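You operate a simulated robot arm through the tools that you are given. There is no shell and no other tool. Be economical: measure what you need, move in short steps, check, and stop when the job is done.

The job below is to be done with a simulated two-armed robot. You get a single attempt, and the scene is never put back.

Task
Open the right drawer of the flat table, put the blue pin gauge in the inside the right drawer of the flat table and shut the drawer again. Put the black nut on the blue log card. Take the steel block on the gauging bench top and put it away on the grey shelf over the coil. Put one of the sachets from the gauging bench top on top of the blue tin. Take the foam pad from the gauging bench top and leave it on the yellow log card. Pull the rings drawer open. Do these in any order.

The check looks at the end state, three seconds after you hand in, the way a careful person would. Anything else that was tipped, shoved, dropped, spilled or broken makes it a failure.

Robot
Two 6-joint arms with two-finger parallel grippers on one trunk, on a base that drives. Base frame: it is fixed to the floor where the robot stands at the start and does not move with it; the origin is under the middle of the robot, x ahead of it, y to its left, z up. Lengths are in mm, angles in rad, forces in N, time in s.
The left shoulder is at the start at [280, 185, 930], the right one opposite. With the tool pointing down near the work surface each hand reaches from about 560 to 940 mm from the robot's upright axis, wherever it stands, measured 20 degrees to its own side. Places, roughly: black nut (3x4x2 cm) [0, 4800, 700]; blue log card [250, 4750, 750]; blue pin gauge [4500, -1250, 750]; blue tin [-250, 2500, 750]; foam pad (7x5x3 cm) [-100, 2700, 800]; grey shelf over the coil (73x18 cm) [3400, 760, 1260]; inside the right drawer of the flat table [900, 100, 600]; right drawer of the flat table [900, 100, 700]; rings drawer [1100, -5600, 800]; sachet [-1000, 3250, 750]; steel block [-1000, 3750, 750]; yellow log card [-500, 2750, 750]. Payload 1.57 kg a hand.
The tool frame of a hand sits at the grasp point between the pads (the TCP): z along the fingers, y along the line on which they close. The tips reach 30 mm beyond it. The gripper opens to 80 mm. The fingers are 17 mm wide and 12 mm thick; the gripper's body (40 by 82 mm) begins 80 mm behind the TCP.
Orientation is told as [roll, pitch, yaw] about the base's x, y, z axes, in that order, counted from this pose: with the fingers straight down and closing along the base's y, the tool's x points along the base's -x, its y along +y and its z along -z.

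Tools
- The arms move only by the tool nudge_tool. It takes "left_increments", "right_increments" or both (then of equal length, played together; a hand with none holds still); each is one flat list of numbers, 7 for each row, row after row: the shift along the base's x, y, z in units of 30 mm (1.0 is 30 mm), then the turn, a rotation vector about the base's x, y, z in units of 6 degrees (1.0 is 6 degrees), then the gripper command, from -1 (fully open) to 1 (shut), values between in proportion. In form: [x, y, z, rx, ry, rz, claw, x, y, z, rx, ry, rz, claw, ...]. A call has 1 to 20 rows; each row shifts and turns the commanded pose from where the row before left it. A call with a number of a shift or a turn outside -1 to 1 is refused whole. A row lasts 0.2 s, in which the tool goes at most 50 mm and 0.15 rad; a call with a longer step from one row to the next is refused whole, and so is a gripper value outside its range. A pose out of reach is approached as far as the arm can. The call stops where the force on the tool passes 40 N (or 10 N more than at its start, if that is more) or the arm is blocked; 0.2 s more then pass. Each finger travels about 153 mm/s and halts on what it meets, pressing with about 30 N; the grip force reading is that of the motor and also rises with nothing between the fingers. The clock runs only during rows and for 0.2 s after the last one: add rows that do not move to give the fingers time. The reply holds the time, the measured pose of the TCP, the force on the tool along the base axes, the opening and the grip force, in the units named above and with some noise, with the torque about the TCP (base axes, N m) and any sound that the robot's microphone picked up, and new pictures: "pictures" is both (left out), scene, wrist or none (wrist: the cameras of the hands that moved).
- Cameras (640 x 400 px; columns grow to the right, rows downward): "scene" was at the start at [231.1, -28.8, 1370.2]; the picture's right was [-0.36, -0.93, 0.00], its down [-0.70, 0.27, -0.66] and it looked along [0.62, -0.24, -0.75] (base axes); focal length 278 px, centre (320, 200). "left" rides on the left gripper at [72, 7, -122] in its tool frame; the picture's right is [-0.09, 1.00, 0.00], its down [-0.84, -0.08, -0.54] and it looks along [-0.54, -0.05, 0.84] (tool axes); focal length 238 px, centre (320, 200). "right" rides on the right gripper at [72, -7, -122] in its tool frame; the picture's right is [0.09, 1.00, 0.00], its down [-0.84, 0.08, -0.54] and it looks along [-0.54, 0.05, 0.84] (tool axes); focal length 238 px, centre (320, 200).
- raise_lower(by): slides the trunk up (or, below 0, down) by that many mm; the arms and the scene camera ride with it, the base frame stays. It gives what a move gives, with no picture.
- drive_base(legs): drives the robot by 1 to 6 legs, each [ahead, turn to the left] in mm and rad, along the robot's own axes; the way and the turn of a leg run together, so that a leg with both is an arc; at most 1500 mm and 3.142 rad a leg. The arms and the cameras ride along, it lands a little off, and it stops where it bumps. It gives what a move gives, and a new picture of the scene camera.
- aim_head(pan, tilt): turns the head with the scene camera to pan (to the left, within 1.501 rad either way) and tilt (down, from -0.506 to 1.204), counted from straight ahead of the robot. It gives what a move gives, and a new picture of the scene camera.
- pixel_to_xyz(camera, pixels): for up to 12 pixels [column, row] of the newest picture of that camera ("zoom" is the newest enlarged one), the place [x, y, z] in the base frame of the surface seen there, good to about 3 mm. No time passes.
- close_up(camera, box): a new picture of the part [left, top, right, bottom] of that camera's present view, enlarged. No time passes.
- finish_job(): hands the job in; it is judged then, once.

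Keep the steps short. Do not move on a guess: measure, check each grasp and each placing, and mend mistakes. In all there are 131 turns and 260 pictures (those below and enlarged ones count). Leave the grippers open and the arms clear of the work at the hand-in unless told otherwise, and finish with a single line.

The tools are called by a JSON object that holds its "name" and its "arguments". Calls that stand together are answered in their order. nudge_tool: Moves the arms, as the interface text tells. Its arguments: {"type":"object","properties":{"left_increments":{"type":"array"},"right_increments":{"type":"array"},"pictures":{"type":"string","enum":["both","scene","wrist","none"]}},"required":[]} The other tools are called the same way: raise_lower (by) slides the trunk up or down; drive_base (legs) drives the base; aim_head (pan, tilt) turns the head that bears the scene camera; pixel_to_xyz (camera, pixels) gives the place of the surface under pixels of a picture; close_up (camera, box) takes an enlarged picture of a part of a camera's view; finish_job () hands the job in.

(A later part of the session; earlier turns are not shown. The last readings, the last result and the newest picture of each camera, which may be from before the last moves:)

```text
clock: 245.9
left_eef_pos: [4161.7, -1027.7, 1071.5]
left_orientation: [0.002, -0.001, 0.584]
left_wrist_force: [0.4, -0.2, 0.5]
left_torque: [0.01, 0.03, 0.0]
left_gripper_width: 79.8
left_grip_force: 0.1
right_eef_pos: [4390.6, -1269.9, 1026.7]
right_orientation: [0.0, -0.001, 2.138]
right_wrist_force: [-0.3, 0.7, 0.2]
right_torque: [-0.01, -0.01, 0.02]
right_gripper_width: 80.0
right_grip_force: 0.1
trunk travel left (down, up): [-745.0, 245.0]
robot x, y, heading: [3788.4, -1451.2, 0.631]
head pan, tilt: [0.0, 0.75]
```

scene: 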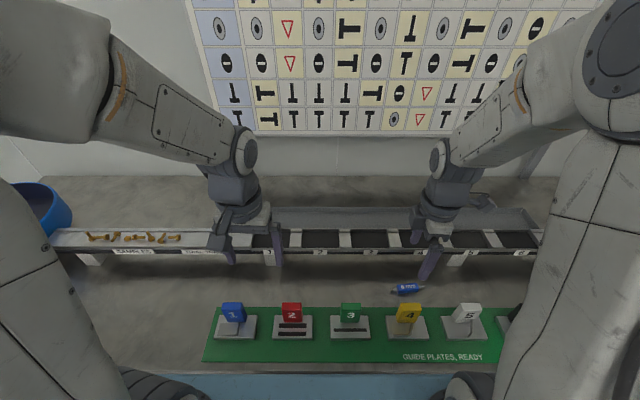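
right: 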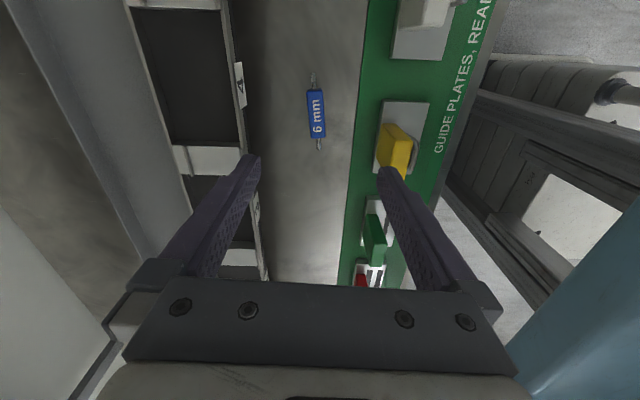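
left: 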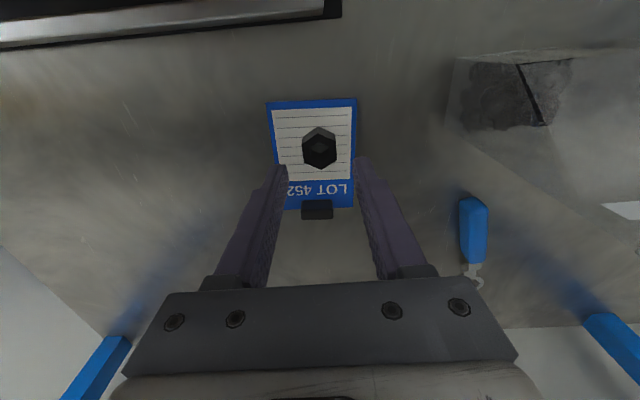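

{"name": "close_up", "arguments": {"camera": "right", "box": [250, 50, 400, 200]}}

{"name": "pixel_to_xyz", "arguments": {"camera": "right", "pixels": [[309, 95], [321, 93], [312, 136], [325, 135], [316, 115], [313, 80], [318, 145], [393, 150], [249, 155], [358, 140]]}}

```text
2.67 times, centred on (325, 125) of right
```

zoom: 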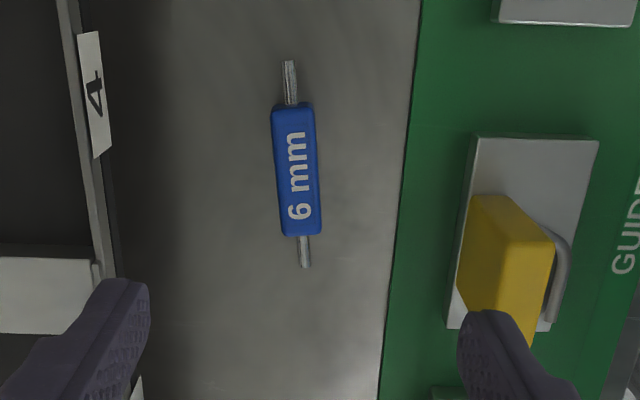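

```text
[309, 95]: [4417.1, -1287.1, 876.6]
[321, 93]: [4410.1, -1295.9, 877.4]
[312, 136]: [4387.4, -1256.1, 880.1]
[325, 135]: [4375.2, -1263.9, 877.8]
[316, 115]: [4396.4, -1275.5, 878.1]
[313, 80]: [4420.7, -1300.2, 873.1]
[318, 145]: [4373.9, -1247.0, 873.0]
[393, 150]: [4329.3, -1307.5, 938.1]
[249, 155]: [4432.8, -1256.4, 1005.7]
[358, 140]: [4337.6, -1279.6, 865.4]
```

Gauge centre (4397.5,-1276), axis 2.37 rad. Correct yaw +0.23, centre, descend to z≈893 with ~50 mm opening.

{"name": "nudge_tool", "arguments": {"right_increments": [0.08, -0.067, 0, 0, 0, 0.735, -0.25, 0.08, -0.067, 0, 0, 0, 0.735, -0.25, 0.07, -0.067, 0, 0, 0, 0.735, -0.25, 0, 0, -0.893, 0, 0, 0, -0.25, 0, 0, -0.893, 0, 0, 0, -0.25, 0, 0, -0.893, 0, 0, 0, -0.25, 0, 0, -0.893, 0, 0, 0, -0.25, 0, 0, -0.893, 0, 0, 0, -0.25], "pictures": "wrist"}}

```text
clock: 247.7
left_eef_pos: [4163.3, -1027.9, 1072.8]
left_orientation: [0.0, 0.001, 0.585]
left_wrist_force: [0.5, 0.5, -0.2]
left_torque: [-0.02, -0.01, 0.01]
left_gripper_width: 79.9
left_grip_force: 0.1
right_eef_pos: [4396.8, -1277.3, 892.1]
right_orientation: [0.0, -0.001, 2.368]
right_wrist_force: [0.0, 0.4, 0.3]
right_torque: [0.0, 0.0, 0.01]
right_gripper_width: 50.1
right_grip_force: 0.0
trunk travel left (down, up): [-745.0, 245.0]
robot x, y, heading: [3788.4, -1451.3, 0.631]
head pan, tilt: [0.0, 0.75]
```

right: 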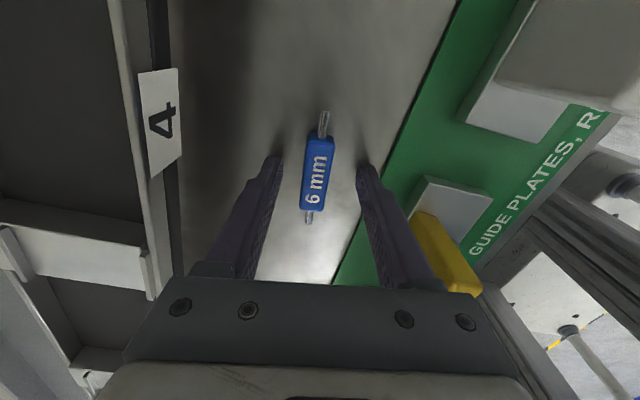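

Between the fingers. Close and lift to z≈1070.

{"name": "nudge_tool", "arguments": {"right_increments": [0, 0, 0, 0, 0, 0, 1, 0, 0, 0, 0, 0, 0, 1, 0, 0, 0, 0, 0, 0, 1, 0, 0, 1, 0, 0, 0, 1, 0, 0, 1, 0, 0, 0, 1, 0, 0, 1, 0, 0, 0, 1, 0, 0, 1, 0, 0, 0, 1, 0, 0, 1, 0, 0, 0, 1, 0, 0, 1, 0, 0, 0, 1], "pictures": "wrist"}}

```text
clock: 249.7
left_eef_pos: [4162.2, -1026.6, 1071.5]
left_orientation: [0.001, -0.001, 0.584]
left_wrist_force: [-0.1, 0.0, -0.3]
left_torque: [0.02, 0.03, -0.03]
left_gripper_width: 80.1
left_grip_force: 0.0
right_eef_pos: [4394.5, -1277.9, 1073.0]
right_orientation: [0.004, 0.002, 2.369]
right_wrist_force: [-1.0, 1.3, -0.8]
right_torque: [0.02, 0.02, 0.03]
right_gripper_width: 17.1
right_grip_force: 30.0
trunk travel left (down, up): [-745.0, 245.0]
robot x, y, heading: [3784.8, -1451.6, 0.632]
head pan, tilt: [0.0, 0.75]
```

right: 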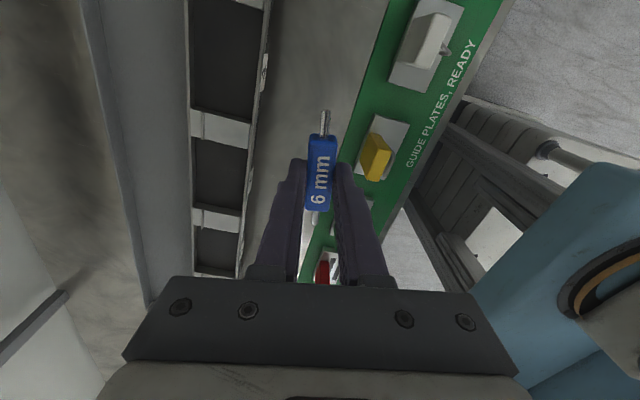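

Gauge held. Raise trunk, back off, and turn to face west to survey the way to the flat table's front.

{"name": "raise_lower", "arguments": {"by": 200}}

{"name": "drive_base", "arguments": {"legs": [[-250, 0], [0, 2.4]]}}

{"name": "aim_head", "arguments": {"pan": 0.0, "tilt": 0.4}}

```text
clock: 251.8
left_eef_pos: [4162.2, -1027.3, 1272.3]
left_orientation: [0.002, 0.0, 0.586]
left_wrist_force: [-0.5, 0.0, 0.5]
left_torque: [0.0, -0.01, -0.02]
left_gripper_width: 80.0
left_grip_force: 0.0
right_eef_pos: [4396.7, -1276.5, 1271.8]
right_orientation: [0.0, 0.001, 2.369]
right_wrist_force: [-0.1, -0.5, -0.8]
right_torque: [0.03, 0.02, -0.01]
right_gripper_width: 16.9
right_grip_force: 29.6
trunk travel left (down, up): [-945.0, 45.0]
robot x, y, heading: [3787.4, -1455.4, 0.632]
head pan, tilt: [0.0, 0.75]
```

```text
clock: 259.3
left_eef_pos: [3023.8, -1658.8, 1271.1]
left_orientation: [0.002, 0.001, 2.982]
left_wrist_force: [0.2, 0.7, 0.4]
left_torque: [0.0, -0.01, 0.02]
left_gripper_width: 79.8
left_grip_force: 0.1
right_eef_pos: [3019.5, -1317.4, 1272.8]
right_orientation: [-0.001, 0.0, -1.52]
right_wrist_force: [-0.3, -0.1, -0.1]
right_torque: [0.02, -0.01, 0.02]
right_gripper_width: 16.9
right_grip_force: 30.1
trunk travel left (down, up): [-945.0, 45.0]
robot x, y, heading: [3583.8, -1601.4, 3.027]
head pan, tilt: [0.0, 0.75]
```

scene: 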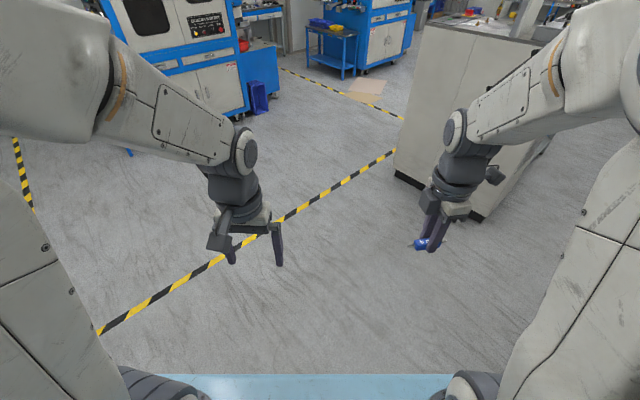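

```text
clock: 260.2
left_eef_pos: [3022.1, -1658.8, 1271.6]
left_orientation: [0.001, 0.001, 2.981]
left_wrist_force: [0.6, -0.5, -0.4]
left_torque: [0.01, 0.01, 0.04]
left_gripper_width: 80.1
left_grip_force: 0.1
right_eef_pos: [3020.1, -1317.6, 1272.3]
right_orientation: [-0.001, 0.0, -1.518]
right_wrist_force: [-0.6, -0.9, -1.2]
right_torque: [-0.02, 0.01, -0.04]
right_gripper_width: 16.9
right_grip_force: 30.3
trunk travel left (down, up): [-945.0, 45.0]
robot x, y, heading: [3583.0, -1596.4, 3.028]
head pan, tilt: [0.0, 0.4]
```

scene: 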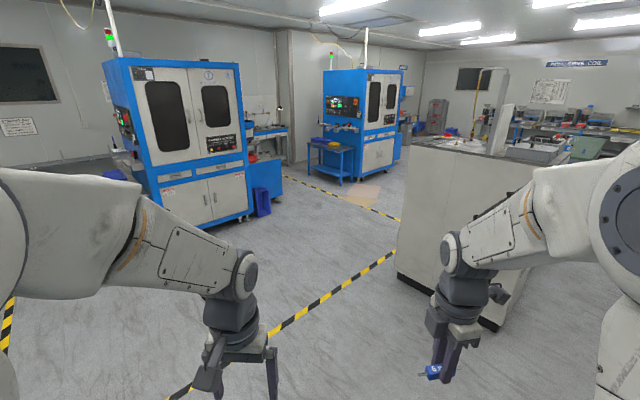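

{"name": "pixel_to_xyz", "arguments": {"camera": "scene", "pixels": [[398, 275], [495, 328], [250, 222], [340, 183], [295, 175], [370, 175], [262, 215], [400, 220], [215, 228], [403, 165]]}}

```text
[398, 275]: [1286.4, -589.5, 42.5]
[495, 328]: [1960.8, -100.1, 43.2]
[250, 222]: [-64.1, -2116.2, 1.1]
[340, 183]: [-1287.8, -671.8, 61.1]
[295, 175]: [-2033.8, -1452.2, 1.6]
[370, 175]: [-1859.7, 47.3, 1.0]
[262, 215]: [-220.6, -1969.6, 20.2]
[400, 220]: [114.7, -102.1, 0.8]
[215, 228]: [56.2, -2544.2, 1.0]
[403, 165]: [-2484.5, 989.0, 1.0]
```

Way is clear south of the cabinet corner (1286,-590). Drive west to about (400,-1100) and turn to face the flat table.

{"name": "drive_base", "arguments": {"legs": [[0, -0.041], [1500, 0], [1500, 0], [200, 0], [0, -2.1]]}}

{"name": "aim_head", "arguments": {"pan": 0.1, "tilt": 0.6}}

```text
clock: 281.2
left_eef_pos: [690.3, -598.7, 1270.4]
left_orientation: [0.0, 0.0, 0.833]
left_wrist_force: [0.6, -0.4, 0.4]
left_torque: [0.01, -0.01, -0.01]
left_gripper_width: 80.0
left_grip_force: 0.1
right_eef_pos: [978.9, -781.1, 1272.5]
right_orientation: [-0.002, 0.0, 2.619]
right_wrist_force: [-0.5, -0.4, -0.1]
right_torque: [0.03, 0.03, -0.01]
right_gripper_width: 16.8
right_grip_force: 30.2
trunk travel left (down, up): [-945.0, 45.0]
robot x, y, heading: [432.6, -1102.1, 0.887]
head pan, tilt: [0.0, 0.4]
```

scene: 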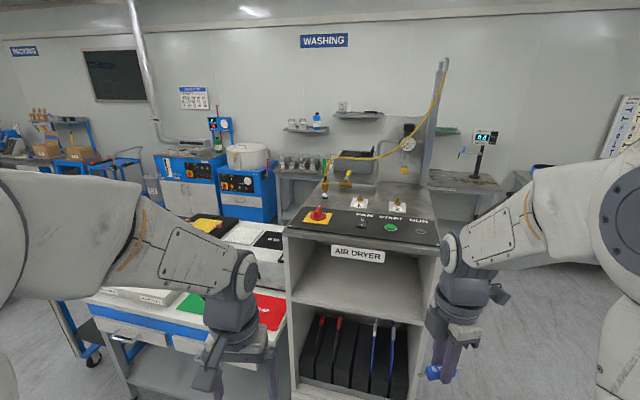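

```text
clock: 281.9
left_eef_pos: [691.5, -598.6, 1271.4]
left_orientation: [0.002, 0.001, 0.835]
left_wrist_force: [-0.7, 0.6, 0.4]
left_torque: [0.02, 0.02, -0.02]
left_gripper_width: 79.9
left_grip_force: 0.1
right_eef_pos: [978.3, -781.9, 1272.6]
right_orientation: [0.001, 0.001, 2.619]
right_wrist_force: [0.3, 0.9, -0.6]
right_torque: [-0.02, 0.0, -0.04]
right_gripper_width: 16.8
right_grip_force: 30.4
trunk travel left (down, up): [-945.0, 45.0]
robot x, y, heading: [435.2, -1100.7, 0.885]
head pan, tilt: [0.099, 0.6]
```

scene: 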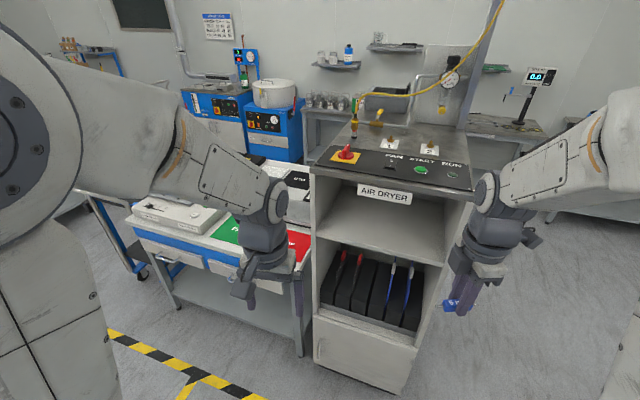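

I see the two drawers' fronts. Measure front edge and handles.

{"name": "pixel_to_xyz", "arguments": {"camera": "scene", "pixels": [[135, 222], [225, 250], [310, 262], [165, 258], [222, 272], [200, 262], [298, 350], [180, 305], [320, 362]]}}

{"name": "close_up", "arguments": {"camera": "scene", "box": [110, 190, 330, 370]}}

```text
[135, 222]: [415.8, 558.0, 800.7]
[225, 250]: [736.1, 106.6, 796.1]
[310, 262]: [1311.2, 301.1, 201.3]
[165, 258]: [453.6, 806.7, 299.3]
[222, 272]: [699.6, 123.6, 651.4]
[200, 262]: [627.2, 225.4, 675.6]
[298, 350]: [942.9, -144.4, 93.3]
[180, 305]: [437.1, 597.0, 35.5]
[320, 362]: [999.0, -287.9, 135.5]
```

```text
2.22 times, centred on (220, 280) of scene
```

zoom: 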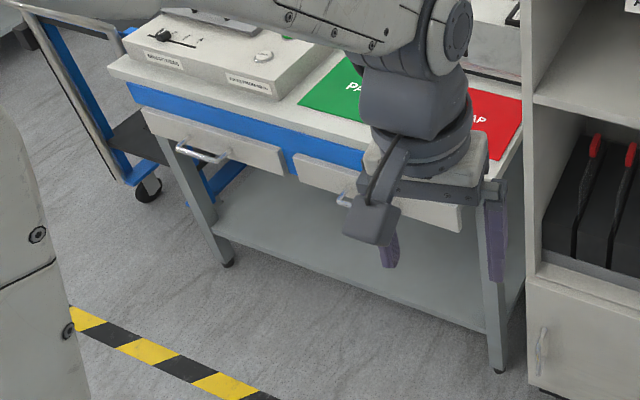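

Front edge runs along (0.60,-0.80) through (736,107). Drive to stand ~850 mm in front of the right drawer.

{"name": "drive_base", "arguments": {"legs": [[0, 1.195], [690, 0], [0, -1.44]]}}

{"name": "aim_head", "arguments": {"pan": 0.0, "tilt": 0.8}}

```text
clock: 292.2
left_eef_pos: [470.7, -69.6, 1270.7]
left_orientation: [0.0, 0.001, 0.597]
left_wrist_force: [-0.3, 0.7, -0.2]
left_torque: [0.01, 0.02, 0.0]
left_gripper_width: 80.1
left_grip_force: 0.1
right_eef_pos: [706.9, -316.0, 1271.7]
right_orientation: [0.001, 0.001, 2.382]
right_wrist_force: [-0.1, 0.3, -0.7]
right_torque: [-0.02, 0.01, -0.03]
right_gripper_width: 16.8
right_grip_force: 30.2
trunk travel left (down, up): [-945.0, 45.0]
robot x, y, heading: [99.8, -499.6, 0.642]
head pan, tilt: [0.099, 0.6]
```

scene: 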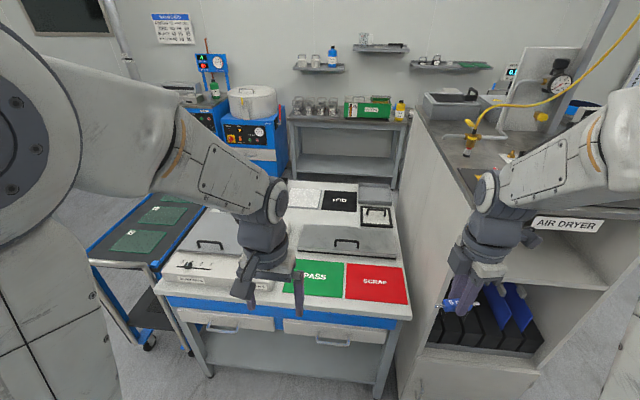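

```text
clock: 292.9
left_eef_pos: [470.8, -70.1, 1271.5]
left_orientation: [0.002, -0.001, 0.598]
left_wrist_force: [0.6, 0.2, 0.3]
left_torque: [-0.02, 0.0, 0.01]
left_gripper_width: 80.1
left_grip_force: 0.0
right_eef_pos: [708.2, -316.8, 1272.8]
right_orientation: [-0.001, 0.001, 2.382]
right_wrist_force: [0.7, 0.6, -0.6]
right_torque: [0.0, -0.02, -0.02]
right_gripper_width: 16.8
right_grip_force: 30.0
trunk travel left (down, up): [-945.0, 45.0]
robot x, y, heading: [101.3, -500.1, 0.649]
head pan, tilt: [0.0, 0.799]
```

scene: 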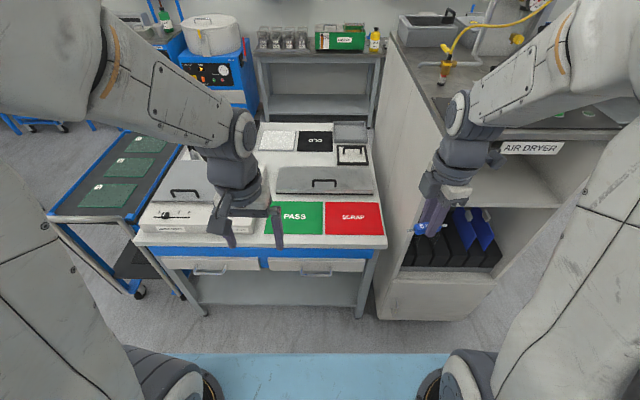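

Frontal view now: right drawer handle at (315,273). Zoom and measure.

{"name": "close_up", "arguments": {"camera": "scene", "box": [255, 225, 395, 315]}}

```text
4.44 times, centred on (325, 270) of scene
```

zoom: 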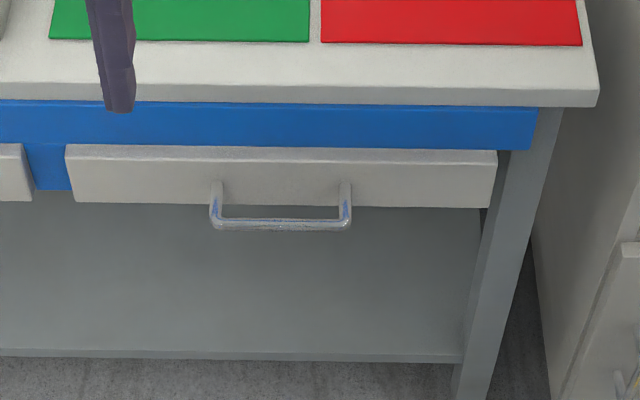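

{"name": "pixel_to_xyz", "arguments": {"camera": "zoom", "pixels": [[215, 222], [280, 225], [345, 222], [217, 185], [345, 185], [280, 180], [280, 152], [280, 130], [280, 96], [280, 88], [75, 200], [490, 200]]}}

```text
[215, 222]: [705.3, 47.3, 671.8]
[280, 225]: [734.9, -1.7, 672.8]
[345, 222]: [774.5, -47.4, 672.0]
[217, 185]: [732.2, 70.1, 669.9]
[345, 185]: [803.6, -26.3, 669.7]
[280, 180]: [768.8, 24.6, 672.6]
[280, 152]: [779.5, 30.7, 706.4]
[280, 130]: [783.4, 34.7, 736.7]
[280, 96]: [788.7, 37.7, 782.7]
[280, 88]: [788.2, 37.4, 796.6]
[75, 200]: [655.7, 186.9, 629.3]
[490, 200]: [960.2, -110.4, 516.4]
```

Handle bar centre (735,-2,672), 42 mm out from the drawer face, which itself stands 24 mm proud of the table edge – so I can grip the bar from above. Lower the trunk 380 mm, then turn the left tool.

{"name": "raise_lower", "arguments": {"by": -380}}

{"name": "nudge_tool", "arguments": {"left_increments": [0.4, 0.1, -0.1, 0, 0, -0.97, -1, 0.4, 0.1, -0.1, 0, 0, -0.97, -1, 0.4, 0.1, -0.1, 0, 0, -0.97, -1, 0.4, 0.1, -0.1, 0, 0, -0.97, -1, 0.4, 0.1, -0.1, 0, 0, -0.97, -1, 0.4, 0.1, -0.1, 0, 0, -0.97, -1, 0.4, 0.1, -0.1, 0, 0, -0.97, -1, 0.4, 0.1, -0.1, 0, 0, -0.97, -1, 0.4, 0.1, -0.1, 0, 0, -0.97, -1, 0.4, 0.1, -0.1, 0, 0, -0.97, -1, 0.4, 0.1, -0.1, 0, 0, -0.97, -1, 0.4, 0.1, -0.1, 0, 0, -0.97, -0.5, 0.4, 0.1, -0.1, 0, 0, -0.97, 0.0, 0.4, 0.1, -0.1, 0, 0, -0.97, 0.0, 0.4, 0.1, -0.1, 0, 0, -0.97, 0.0], "pictures": "both"}}

```text
clock: 296.6
left_eef_pos: [470.0, -70.1, 891.1]
left_orientation: [0.002, 0.001, 0.597]
left_wrist_force: [0.0, -0.1, -0.2]
left_torque: [0.0, -0.02, 0.01]
left_gripper_width: 80.0
left_grip_force: 0.2
right_eef_pos: [707.7, -318.1, 890.7]
right_orientation: [-0.001, 0.0, 2.384]
right_wrist_force: [-0.1, 1.1, -0.4]
right_torque: [0.0, 0.02, 0.01]
right_gripper_width: 16.7
right_grip_force: 29.5
trunk travel left (down, up): [-565.0, 425.0]
robot x, y, heading: [104.1, -500.2, 0.644]
head pan, tilt: [0.0, 0.799]
```

```text
clock: 299.8
left_eef_pos: [650.4, -23.7, 846.9]
left_orientation: [-0.001, 0.001, -0.926]
left_wrist_force: [0.3, -0.2, 0.6]
left_torque: [0.02, 0.0, -0.02]
left_gripper_width: 40.1
left_grip_force: 0.1
right_eef_pos: [707.3, -315.9, 892.7]
right_orientation: [0.001, -0.002, 2.382]
right_wrist_force: [-0.4, -0.3, 0.0]
right_torque: [0.01, -0.02, 0.03]
right_gripper_width: 16.7
right_grip_force: 29.9
trunk travel left (down, up): [-565.0, 425.0]
robot x, y, heading: [103.1, -501.9, 0.649]
head pan, tilt: [0.0, 0.799]
```

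scene: 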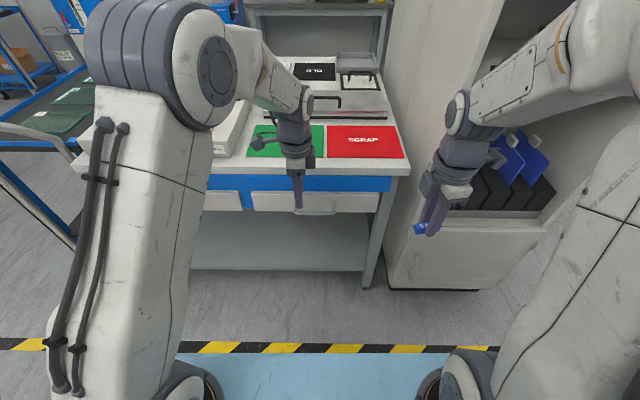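
left: 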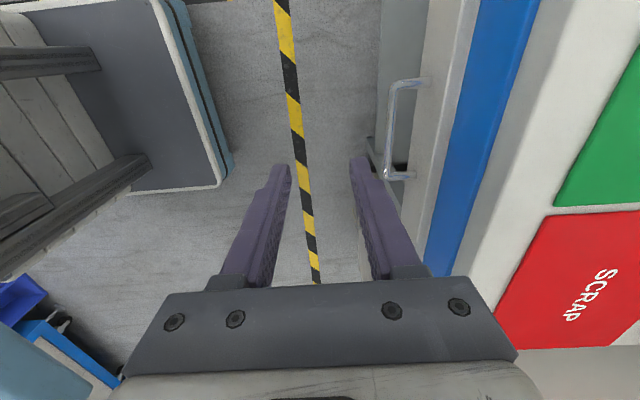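

Measure the handle again from the wrist.

{"name": "pixel_to_xyz", "arguments": {"camera": "left", "pixels": [[391, 95], [389, 130], [387, 160], [410, 83], [410, 175], [424, 130], [445, 130], [490, 130]]}}

```text
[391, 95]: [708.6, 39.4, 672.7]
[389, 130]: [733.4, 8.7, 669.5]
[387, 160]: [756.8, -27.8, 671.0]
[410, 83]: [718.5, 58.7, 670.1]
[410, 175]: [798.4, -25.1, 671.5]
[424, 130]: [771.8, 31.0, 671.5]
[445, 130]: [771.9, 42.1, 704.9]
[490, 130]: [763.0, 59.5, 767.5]
```

Bar centre (739,1). Move over it, descend to z 680 straddling the bar.

{"name": "nudge_tool", "arguments": {"left_increments": [0.985, 0.274, 0, 0, 0, 0, 0, 0.985, 0.274, 0, 0, 0, 0, 0, 0.985, 0.274, 0, 0, 0, 0, 0, 0, 0, -0.928, 0, 0, 0, 0, 0, 0, -0.928, 0, 0, 0, 0, 0, 0, -0.928, 0, 0, 0, 0, 0, 0, -0.928, 0, 0, 0, 0, 0, 0, -0.928, 0, 0, 0, 0, 0, 0, -0.928, 0, 0, 0, 0], "pictures": "wrist"}}

```text
clock: 301.8
left_eef_pos: [738.9, -0.4, 680.3]
left_orientation: [0.002, -0.001, -0.926]
left_wrist_force: [0.3, 0.6, 0.0]
left_torque: [-0.01, -0.01, 0.04]
left_gripper_width: 40.3
left_grip_force: 0.0
right_eef_pos: [706.0, -316.0, 892.4]
right_orientation: [0.001, 0.0, 2.384]
right_wrist_force: [-0.6, 0.2, -0.4]
right_torque: [0.0, 0.0, 0.0]
right_gripper_width: 16.8
right_grip_force: 30.2
trunk travel left (down, up): [-565.0, 425.0]
robot x, y, heading: [102.9, -500.1, 0.645]
head pan, tilt: [0.0, 0.799]
```

left: 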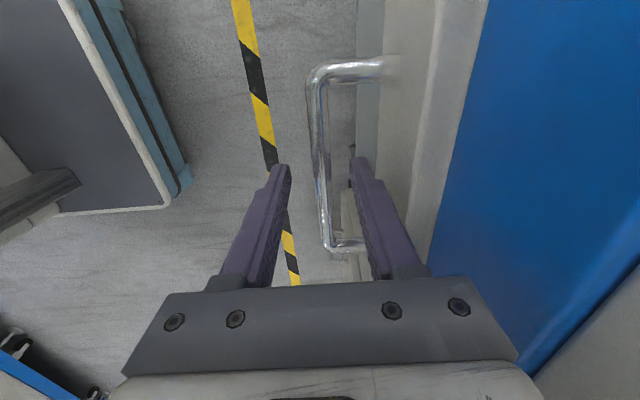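

Bar between the fingers. Close and pull 60 mm as a test.

{"name": "nudge_tool", "arguments": {"left_increments": [0, 0, 0, 0, 0, 0, 1, 0, 0, 0, 0, 0, 0, 1, 0, 0, 0, 0, 0, 0, 1, -0.403, -0.297, 0, 0, 0, 0, 1, -0.403, -0.297, 0, 0, 0, 0, 1, -0.403, -0.297, 0, 0, 0, 0, 1, -0.403, -0.297, 0, 0, 0, 0, 1], "pictures": "wrist"}}

```text
clock: 303.4
left_eef_pos: [690.9, -35.0, 680.9]
left_orientation: [0.0, 0.0, -0.924]
left_wrist_force: [0.5, -1.6, 4.7]
left_torque: [-0.2, -0.01, -0.49]
left_gripper_width: 11.6
left_grip_force: 29.4
right_eef_pos: [706.2, -316.5, 893.5]
right_orientation: [-0.001, -0.002, 2.382]
right_wrist_force: [0.1, 0.4, -0.9]
right_torque: [-0.01, 0.0, 0.0]
right_gripper_width: 16.9
right_grip_force: 30.2
trunk travel left (down, up): [-565.0, 425.0]
robot x, y, heading: [105.3, -497.4, 0.645]
head pan, tilt: [0.0, 0.799]
```

left: 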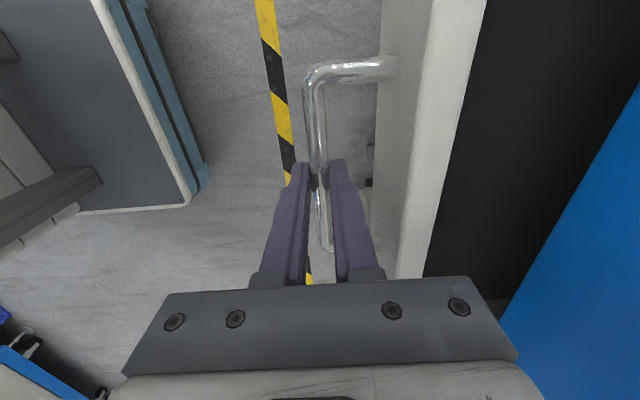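

The drawer opens. Pull 170 mm more.

{"name": "nudge_tool", "arguments": {"left_increments": [-0.57, -0.42, 0, 0, 0, 0, 1, -0.57, -0.42, 0, 0, 0, 0, 1, -0.57, -0.42, 0, 0, 0, 0, 1, -0.57, -0.42, 0, 0, 0, 0, 1, -0.57, -0.42, 0, 0, 0, 0, 1, -0.57, -0.42, 0, 0, 0, 0, 1, -0.57, -0.42, 0, 0, 0, 0, 1, -0.57, -0.42, 0, 0, 0, 0, 1], "pictures": "both"}}

```text
clock: 305.2
left_eef_pos: [552.6, -136.8, 679.8]
left_orientation: [-0.002, 0.002, -0.925]
left_wrist_force: [-5.7, 5.3, 2.7]
left_torque: [0.55, 0.42, -0.52]
left_gripper_width: 11.9
left_grip_force: 29.7
right_eef_pos: [708.0, -315.4, 891.7]
right_orientation: [0.0, 0.0, 2.383]
right_wrist_force: [-0.2, 0.0, 0.0]
right_torque: [0.0, -0.02, -0.01]
right_gripper_width: 16.8
right_grip_force: 29.8
trunk travel left (down, up): [-565.0, 425.0]
robot x, y, heading: [104.0, -500.3, 0.642]
head pan, tilt: [0.0, 0.799]
```

scene: 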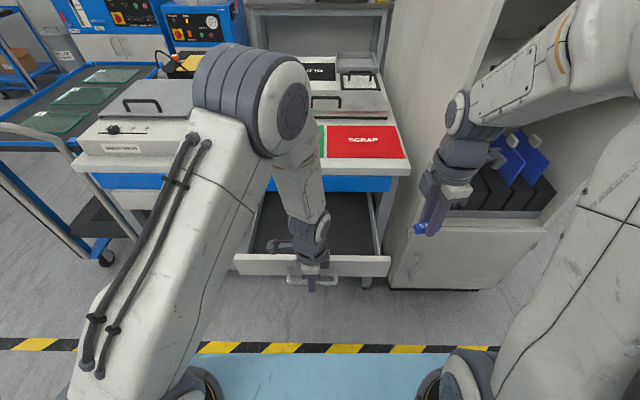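
left: 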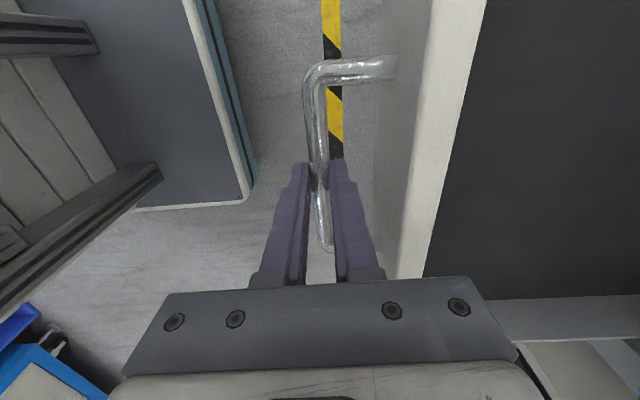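

Drawer open ~230 mm. Measure the interior right of the left hand.

{"name": "pixel_to_xyz", "arguments": {"camera": "scene", "pixels": [[345, 225], [350, 245], [340, 205], [375, 235], [355, 258], [370, 200], [360, 235], [355, 266], [380, 188]]}}

{"name": "close_up", "arguments": {"camera": "scene", "box": [220, 170, 460, 310]}}

```text
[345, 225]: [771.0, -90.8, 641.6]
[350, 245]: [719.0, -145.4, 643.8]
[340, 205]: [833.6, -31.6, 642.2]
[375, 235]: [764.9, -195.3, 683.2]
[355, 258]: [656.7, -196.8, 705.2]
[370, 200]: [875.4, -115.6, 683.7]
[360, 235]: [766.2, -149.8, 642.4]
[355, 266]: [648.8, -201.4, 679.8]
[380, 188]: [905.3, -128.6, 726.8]
```

```text
2.67 times, centred on (340, 240) of scene
```

zoom: 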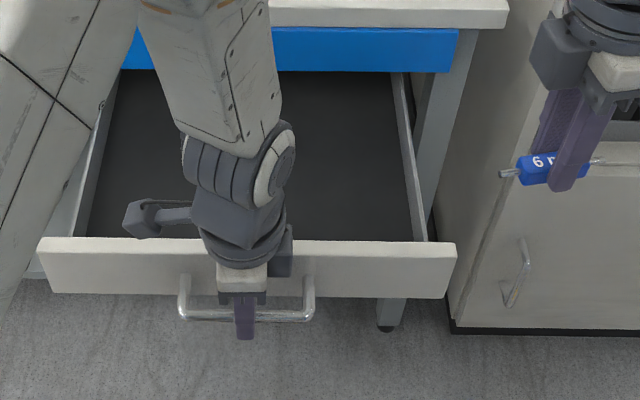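

Drawer floor is z 642; right inner wall ~170 mm right of the handle. Move the right hand over the free right part, (759,-122), with the gauge lined up across the drawer.

{"name": "nudge_tool", "arguments": {"right_increments": [0.243, 0.921, 0, 0, 0, -0.24, 1, 0.243, 0.921, 0, 0, 0, -0.24, 1, 0.243, 0.921, 0, 0, 0, -0.24, 1, 0.243, 0.921, 0, 0, 0, -0.24, 1, 0.243, 0.921, 0, 0, 0, -0.24, 1, 0.243, 0.921, 0, 0, 0, -0.24, 1, 0.243, 0.921, 0, 0, 0, -0.24, 1], "pictures": "both"}}

```text
clock: 306.8
left_eef_pos: [553.4, -136.6, 680.3]
left_orientation: [-0.001, 0.0, -0.925]
left_wrist_force: [-12.4, 17.4, -1.8]
left_torque: [0.24, 0.15, -0.53]
left_gripper_width: 12.0
left_grip_force: 29.1
right_eef_pos: [759.1, -121.2, 891.7]
right_orientation: [0.0, 0.0, 2.206]
right_wrist_force: [0.8, 0.4, -0.6]
right_torque: [0.03, 0.01, 0.0]
right_gripper_width: 16.6
right_grip_force: 29.3
trunk travel left (down, up): [-565.0, 425.0]
robot x, y, heading: [102.1, -499.6, 0.644]
head pan, tilt: [0.0, 0.799]
```

scene: 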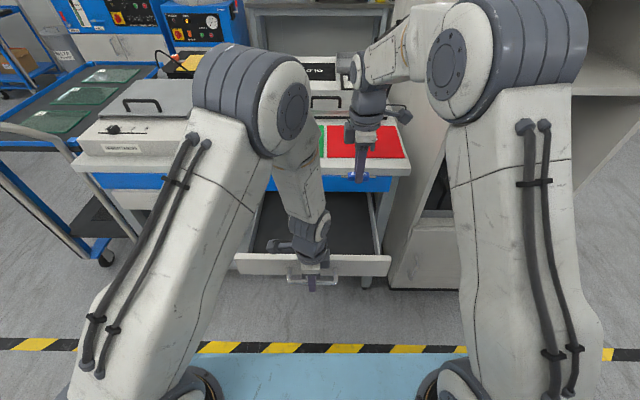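
right: 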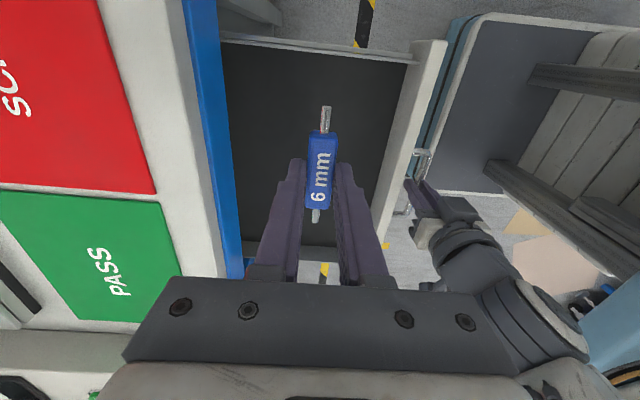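

Gauge is over the drawer's open area. Relieve the small side force on the left, and lower the right hand to z≈678.

{"name": "nudge_tool", "arguments": {"left_increments": [-0.04, 0.06, 0, 0, 0, 0, 1, 0, 0, 0, 0, 0, 0, 1, 0, 0, 0, 0, 0, 0, 1, 0, 0, 0, 0, 0, 0, 1, 0, 0, 0, 0, 0, 0, 1, 0, 0, 0, 0, 0, 0, 1, 0, 0, 0, 0, 0, 0, 1, 0, 0, 0, 0, 0, 0, 1], "right_increments": [0, 0, -0.89, 0, 0, 0, 1, 0, 0, -0.89, 0, 0, 0, 1, 0, 0, -0.89, 0, 0, 0, 1, 0, 0, -0.89, 0, 0, 0, 1, 0, 0, -0.89, 0, 0, 0, 1, 0, 0, -0.89, 0, 0, 0, 1, 0, 0, -0.89, 0, 0, 0, 1, 0, 0, -0.89, 0, 0, 0, 1], "pictures": "both"}}

```text
clock: 308.6
left_eef_pos: [553.5, -134.3, 680.4]
left_orientation: [0.003, -0.002, -0.926]
left_wrist_force: [12.5, -14.8, -7.4]
left_torque: [-0.45, -0.32, -0.54]
left_gripper_width: 11.9
left_grip_force: 28.8
right_eef_pos: [758.8, -122.8, 677.9]
right_orientation: [0.001, 0.0, 2.205]
right_wrist_force: [-0.2, 0.9, 0.1]
right_torque: [-0.02, 0.05, 0.03]
right_gripper_width: 16.7
right_grip_force: 30.5
trunk travel left (down, up): [-565.0, 425.0]
robot x, y, heading: [102.8, -501.1, 0.643]
head pan, tilt: [0.0, 0.799]
```

scene: 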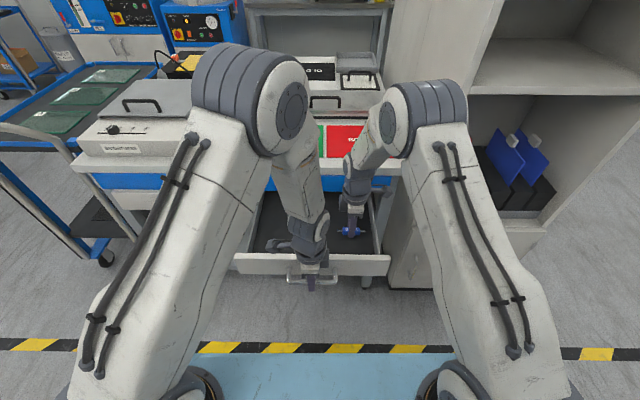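
right: 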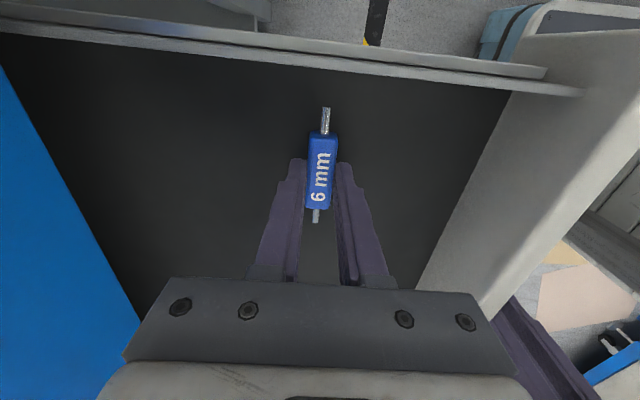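
left: 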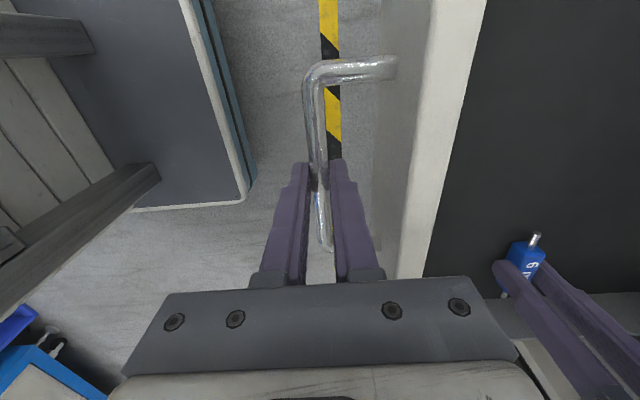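

Gauge is inside, just above the floor. Lower 3 mm, release, rise straight up.

{"name": "nudge_tool", "arguments": {"right_increments": [0, 0, -0.1, 0, 0, 0, 1, 0, 0, 0, 0, 0, 0, 0.4, 0, 0, 0, 0, 0, 0, 0, 0, 0, 0, 0, 0, 0, 0, 0, 0, 0.5, 0, 0, 0, 0, 0, 0, 0.9, 0, 0, 0, 0, 0, 0, 0.9, 0, 0, 0, 0, 0, 0, 0.9, 0, 0, 0, 0, 0, 0, 0.9, 0, 0, 0, 0, 0, 0, 0.9, 0, 0, 0, 0, 0, 0, 0.9, 0, 0, 0, 0, 0, 0, 0.9, 0, 0, 0, 0, 0, 0, 0.9, 0, 0, 0, 0], "pictures": "wrist"}}

```text
clock: 311.4
left_eef_pos: [553.9, -136.0, 679.6]
left_orientation: [0.003, -0.001, -0.926]
left_wrist_force: [10.6, -13.7, 6.7]
left_torque: [-0.36, -0.31, -0.45]
left_gripper_width: 11.9
left_grip_force: 29.5
right_eef_pos: [759.1, -123.8, 907.4]
right_orientation: [-0.001, 0.001, 2.206]
right_wrist_force: [-0.2, 0.8, -0.1]
right_torque: [0.01, 0.01, -0.02]
right_gripper_width: 39.8
right_grip_force: 0.1
trunk travel left (down, up): [-565.0, 425.0]
robot x, y, heading: [104.5, -502.0, 0.642]
head pan, tilt: [0.0, 0.799]
```

right: 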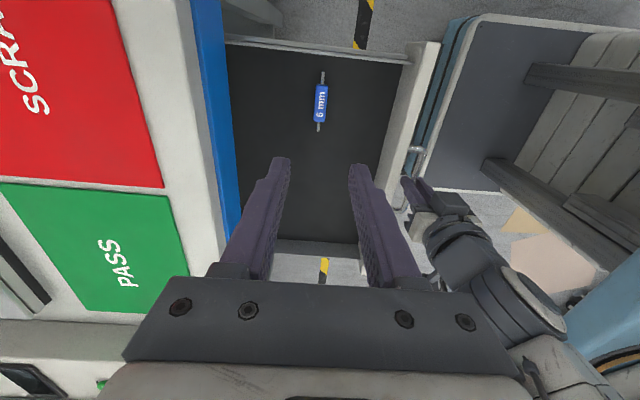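

Gauge lies in the drawer. Move the right hand away, then push the drawer shut with the left.

{"name": "nudge_tool", "arguments": {"right_increments": [-0.243, -0.921, 0, 0, 0, -0.8, -1, -0.243, -0.921, 0, 0, 0, -0.8, -1, -0.243, -0.921, 0, 0, 0, -0.8, -1, -0.243, -0.921, 0, 0, 0, -0.8, -1, -0.243, -0.921, 0, 0, 0, -0.8, -1, -0.243, -0.921, 0, 0, 0, -0.8, -1, -0.243, -0.921, 0, 0, 0, -0.8, -1], "pictures": "none"}}

{"name": "nudge_tool", "arguments": {"left_increments": [0.687, 0.48, 0, 0, 0, 0, 1, 0.687, 0.506, 0, 0, 0, 0, 1, 0.687, 0.506, 0, 0, 0, 0, 1, 0.687, 0.506, 0, 0, 0, 0, 1, 0.687, 0.506, 0, 0, 0, 0, 1, 0.687, 0.506, 0, 0, 0, 0, 1, 0.687, 0.506, 0, 0, 0, 0, 1, 0.4, 0.295, 0, 0, 0, 0, 1, 0.4, 0.295, 0, 0, 0, 0, 1, 0.4, 0.295, 0, 0, 0, 0, 1, 0.2, 0.15, 0, 0, 0, 0, 1], "pictures": "both"}}

```text
clock: 313.0
left_eef_pos: [551.8, -135.2, 680.9]
left_orientation: [0.001, 0.0, -0.925]
left_wrist_force: [7.2, -10.0, 7.2]
left_torque: [-0.13, -0.09, -0.51]
left_gripper_width: 11.8
left_grip_force: 29.1
right_eef_pos: [707.5, -317.5, 907.2]
right_orientation: [0.0, 0.0, 1.619]
right_wrist_force: [0.5, -0.6, -0.3]
right_torque: [-0.01, 0.0, 0.0]
right_gripper_width: 80.0
right_grip_force: 0.0
trunk travel left (down, up): [-565.0, 425.0]
robot x, y, heading: [100.6, -499.6, 0.646]
head pan, tilt: [0.0, 0.799]
```

```text
clock: 315.4
left_eef_pos: [740.2, 0.2, 679.3]
left_orientation: [0.003, -0.002, -0.927]
left_wrist_force: [9.5, -9.6, 5.5]
left_torque: [-0.28, -0.26, -0.53]
left_gripper_width: 11.9
left_grip_force: 29.1
right_eef_pos: [708.3, -316.7, 907.1]
right_orientation: [0.0, 0.0, 1.62]
right_wrist_force: [-0.2, 0.4, 0.3]
right_torque: [0.01, 0.0, 0.03]
right_gripper_width: 80.0
right_grip_force: 0.2
trunk travel left (down, up): [-565.0, 425.0]
robot x, y, heading: [102.1, -500.0, 0.644]
head pan, tilt: [0.0, 0.799]
```

scene: 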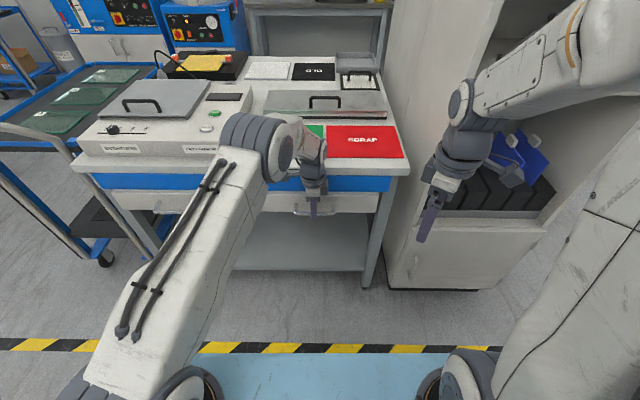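
left: 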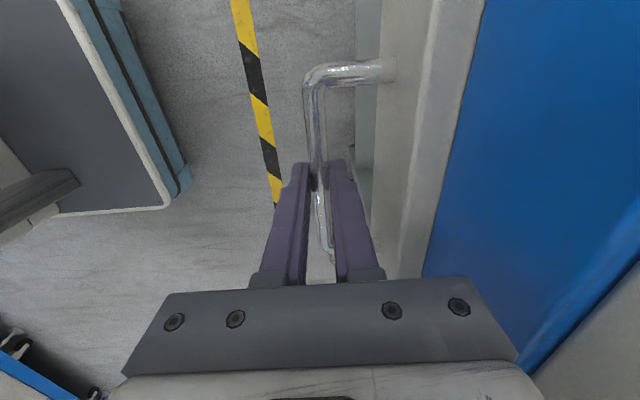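

Nearly at the starting place. Push gently up to 6 mm more to be sure it is fully shut.

{"name": "nudge_tool", "arguments": {"left_increments": [0.08, 0.06, 0, 0, 0, 0, 1, 0.08, 0.06, 0, 0, 0, 0, 1, 0, 0, 0, 0, 0, 0, 1], "pictures": "none"}}

```text
clock: 316.2
left_eef_pos: [740.2, 3.3, 679.9]
left_orientation: [-0.01, 0.001, -0.924]
left_wrist_force: [-15.5, -30.4, 14.2]
left_torque: [-0.49, 0.23, -0.47]
left_gripper_width: 12.1
left_grip_force: 29.3
right_eef_pos: [707.2, -317.0, 907.8]
right_orientation: [-0.001, -0.001, 1.621]
right_wrist_force: [0.1, 0.7, -0.5]
right_torque: [0.01, -0.01, -0.02]
right_gripper_width: 80.0
right_grip_force: 0.0
trunk travel left (down, up): [-565.0, 425.0]
robot x, y, heading: [103.2, -498.5, 0.64]
head pan, tilt: [0.0, 0.799]
```

Firm stop: it is shut. Ease back 4 mm, open, and lift away.

{"name": "nudge_tool", "arguments": {"left_increments": [-0.1, -0.1, 0, 0, 0, 0, 1, 0, 0, 0, 0, 0, 0, 0, 0, 0, 0, 0, 0, 0, 0, 0, 0, 0.9, 0, 0, 0, 0, 0, 0, 0.9, 0, 0, 0, 0, 0, 0, 0.9, 0, 0, 0, 0, 0, 0, 0.9, 0, 0, 0, 0, 0, 0, 0.9, 0, 0, 0, 0, -0.8, -0.6, 0.9, 0, 0, 0, 0, -0.8, -0.6, 0.9, 0, 0, 0, 0, -0.8, -0.6, 0.5, 0, 0, 0, -1, -0.8, -0.6, 0, 0, 0, 0, -1, -0.8, -0.6, 0, 0, 0, 0, -1, -0.8, -0.6, 0, 0, 0, 0, -1], "pictures": "scene"}}

{"name": "close_up", "arguments": {"camera": "scene", "box": [60, 100, 420, 300]}}

```text
clock: 319.2
left_eef_pos: [595.8, -105.9, 882.7]
left_orientation: [0.002, 0.002, -0.925]
left_wrist_force: [0.9, 0.9, 0.2]
left_torque: [-0.01, -0.01, 0.01]
left_gripper_width: 80.0
left_grip_force: 0.0
right_eef_pos: [708.5, -316.2, 906.3]
right_orientation: [0.001, -0.001, 1.622]
right_wrist_force: [0.1, 0.4, -0.3]
right_torque: [0.01, 0.02, 0.03]
right_gripper_width: 80.3
right_grip_force: 0.1
trunk travel left (down, up): [-565.0, 425.0]
robot x, y, heading: [103.7, -500.0, 0.648]
head pan, tilt: [0.0, 0.799]
```

scene: 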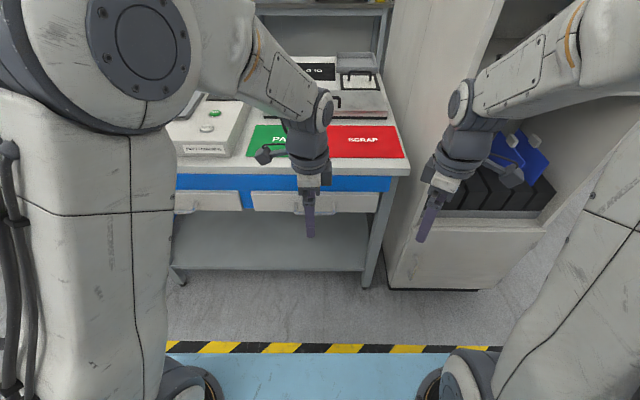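

```text
1.78 times, centred on (240, 200) of scene
```

zoom: 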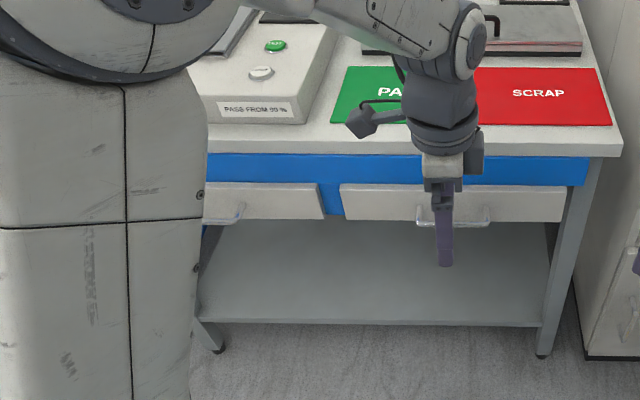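

Drawer shut. Now the rings drawer far to the south: raise the trunk, back off a little, turn that way and look.

{"name": "raise_lower", "arguments": {"by": 200}}

{"name": "drive_base", "arguments": {"legs": [[-100, 0], [0, -1.95]]}}

{"name": "aim_head", "arguments": {"pan": 0.0, "tilt": 0.3}}

```text
clock: 321.4
left_eef_pos: [595.6, -106.3, 1084.0]
left_orientation: [0.003, 0.001, -0.924]
left_wrist_force: [0.0, 0.7, -1.0]
left_torque: [-0.01, 0.01, 0.04]
left_gripper_width: 79.9
left_grip_force: 0.1
right_eef_pos: [708.2, -316.7, 1106.3]
right_orientation: [-0.001, 0.0, 1.621]
right_wrist_force: [-0.4, -0.1, -0.1]
right_torque: [-0.03, 0.02, 0.02]
right_gripper_width: 80.0
right_grip_force: 0.0
trunk travel left (down, up): [-765.0, 225.0]
robot x, y, heading: [102.4, -502.0, 0.644]
head pan, tilt: [0.0, 0.799]
```

```text
clock: 327.1
left_eef_pos: [211.5, -1161.7, 1083.6]
left_orientation: [0.001, 0.001, -2.867]
left_wrist_force: [0.0, -0.1, 0.5]
left_torque: [0.0, 0.0, 0.01]
left_gripper_width: 79.9
left_grip_force: 0.0
right_eef_pos: [-24.3, -1189.2, 1105.7]
right_orientation: [-0.001, 0.0, -0.32]
right_wrist_force: [0.5, -0.2, 1.2]
right_torque: [0.01, -0.01, -0.03]
right_gripper_width: 80.0
right_grip_force: 0.0
trunk travel left (down, up): [-765.0, 225.0]
robot x, y, heading: [26.7, -558.1, -1.299]
head pan, tilt: [0.0, 0.799]
```

scene: 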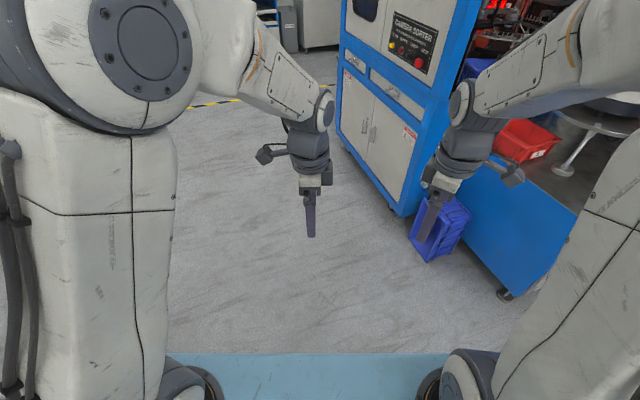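

```text
clock: 328.1
left_eef_pos: [210.3, -1161.5, 1083.5]
left_orientation: [0.001, -0.001, -2.865]
left_wrist_force: [0.6, 0.3, -0.3]
left_torque: [0.0, -0.01, 0.03]
left_gripper_width: 80.1
left_grip_force: 0.1
right_eef_pos: [-24.6, -1190.1, 1106.0]
right_orientation: [0.0, -0.001, -0.319]
right_wrist_force: [0.4, 0.8, -0.3]
right_torque: [0.02, 0.01, 0.03]
right_gripper_width: 80.1
right_grip_force: 0.1
trunk travel left (down, up): [-765.0, 225.0]
robot x, y, heading: [24.2, -559.2, -1.295]
head pan, tilt: [0.0, 0.3]
```

scene: 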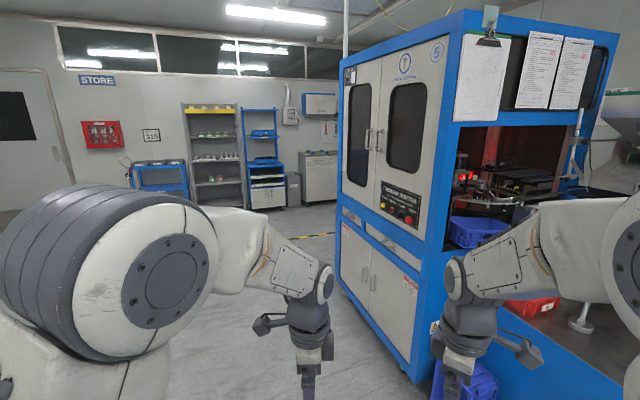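

Zoom on the far drawers and measure the passage.

{"name": "close_up", "arguments": {"camera": "scene", "box": [180, 80, 350, 220]}}

{"name": "pixel_to_xyz", "arguments": {"camera": "scene", "pixels": [[268, 195], [320, 175], [295, 190], [340, 280], [415, 375], [255, 208], [215, 205], [175, 195], [268, 178]]}}

```text
2.86 times, centred on (265, 150) of scene
```

zoom: 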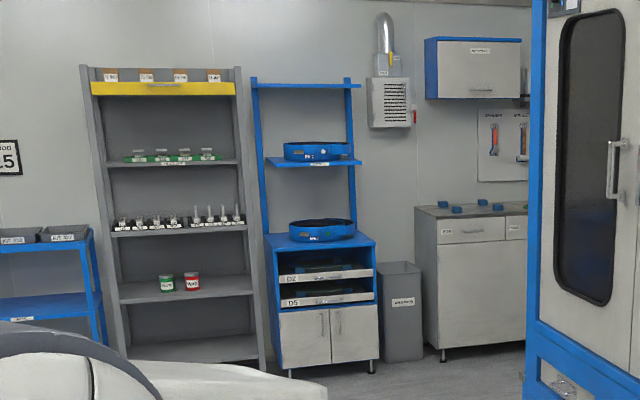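

```text
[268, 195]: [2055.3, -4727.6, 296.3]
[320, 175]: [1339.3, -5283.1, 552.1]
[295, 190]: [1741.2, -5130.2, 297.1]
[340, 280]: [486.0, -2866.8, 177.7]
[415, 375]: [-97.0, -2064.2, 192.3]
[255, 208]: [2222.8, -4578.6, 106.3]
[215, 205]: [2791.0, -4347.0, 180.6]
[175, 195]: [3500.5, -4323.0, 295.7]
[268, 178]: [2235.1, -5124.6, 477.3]
```

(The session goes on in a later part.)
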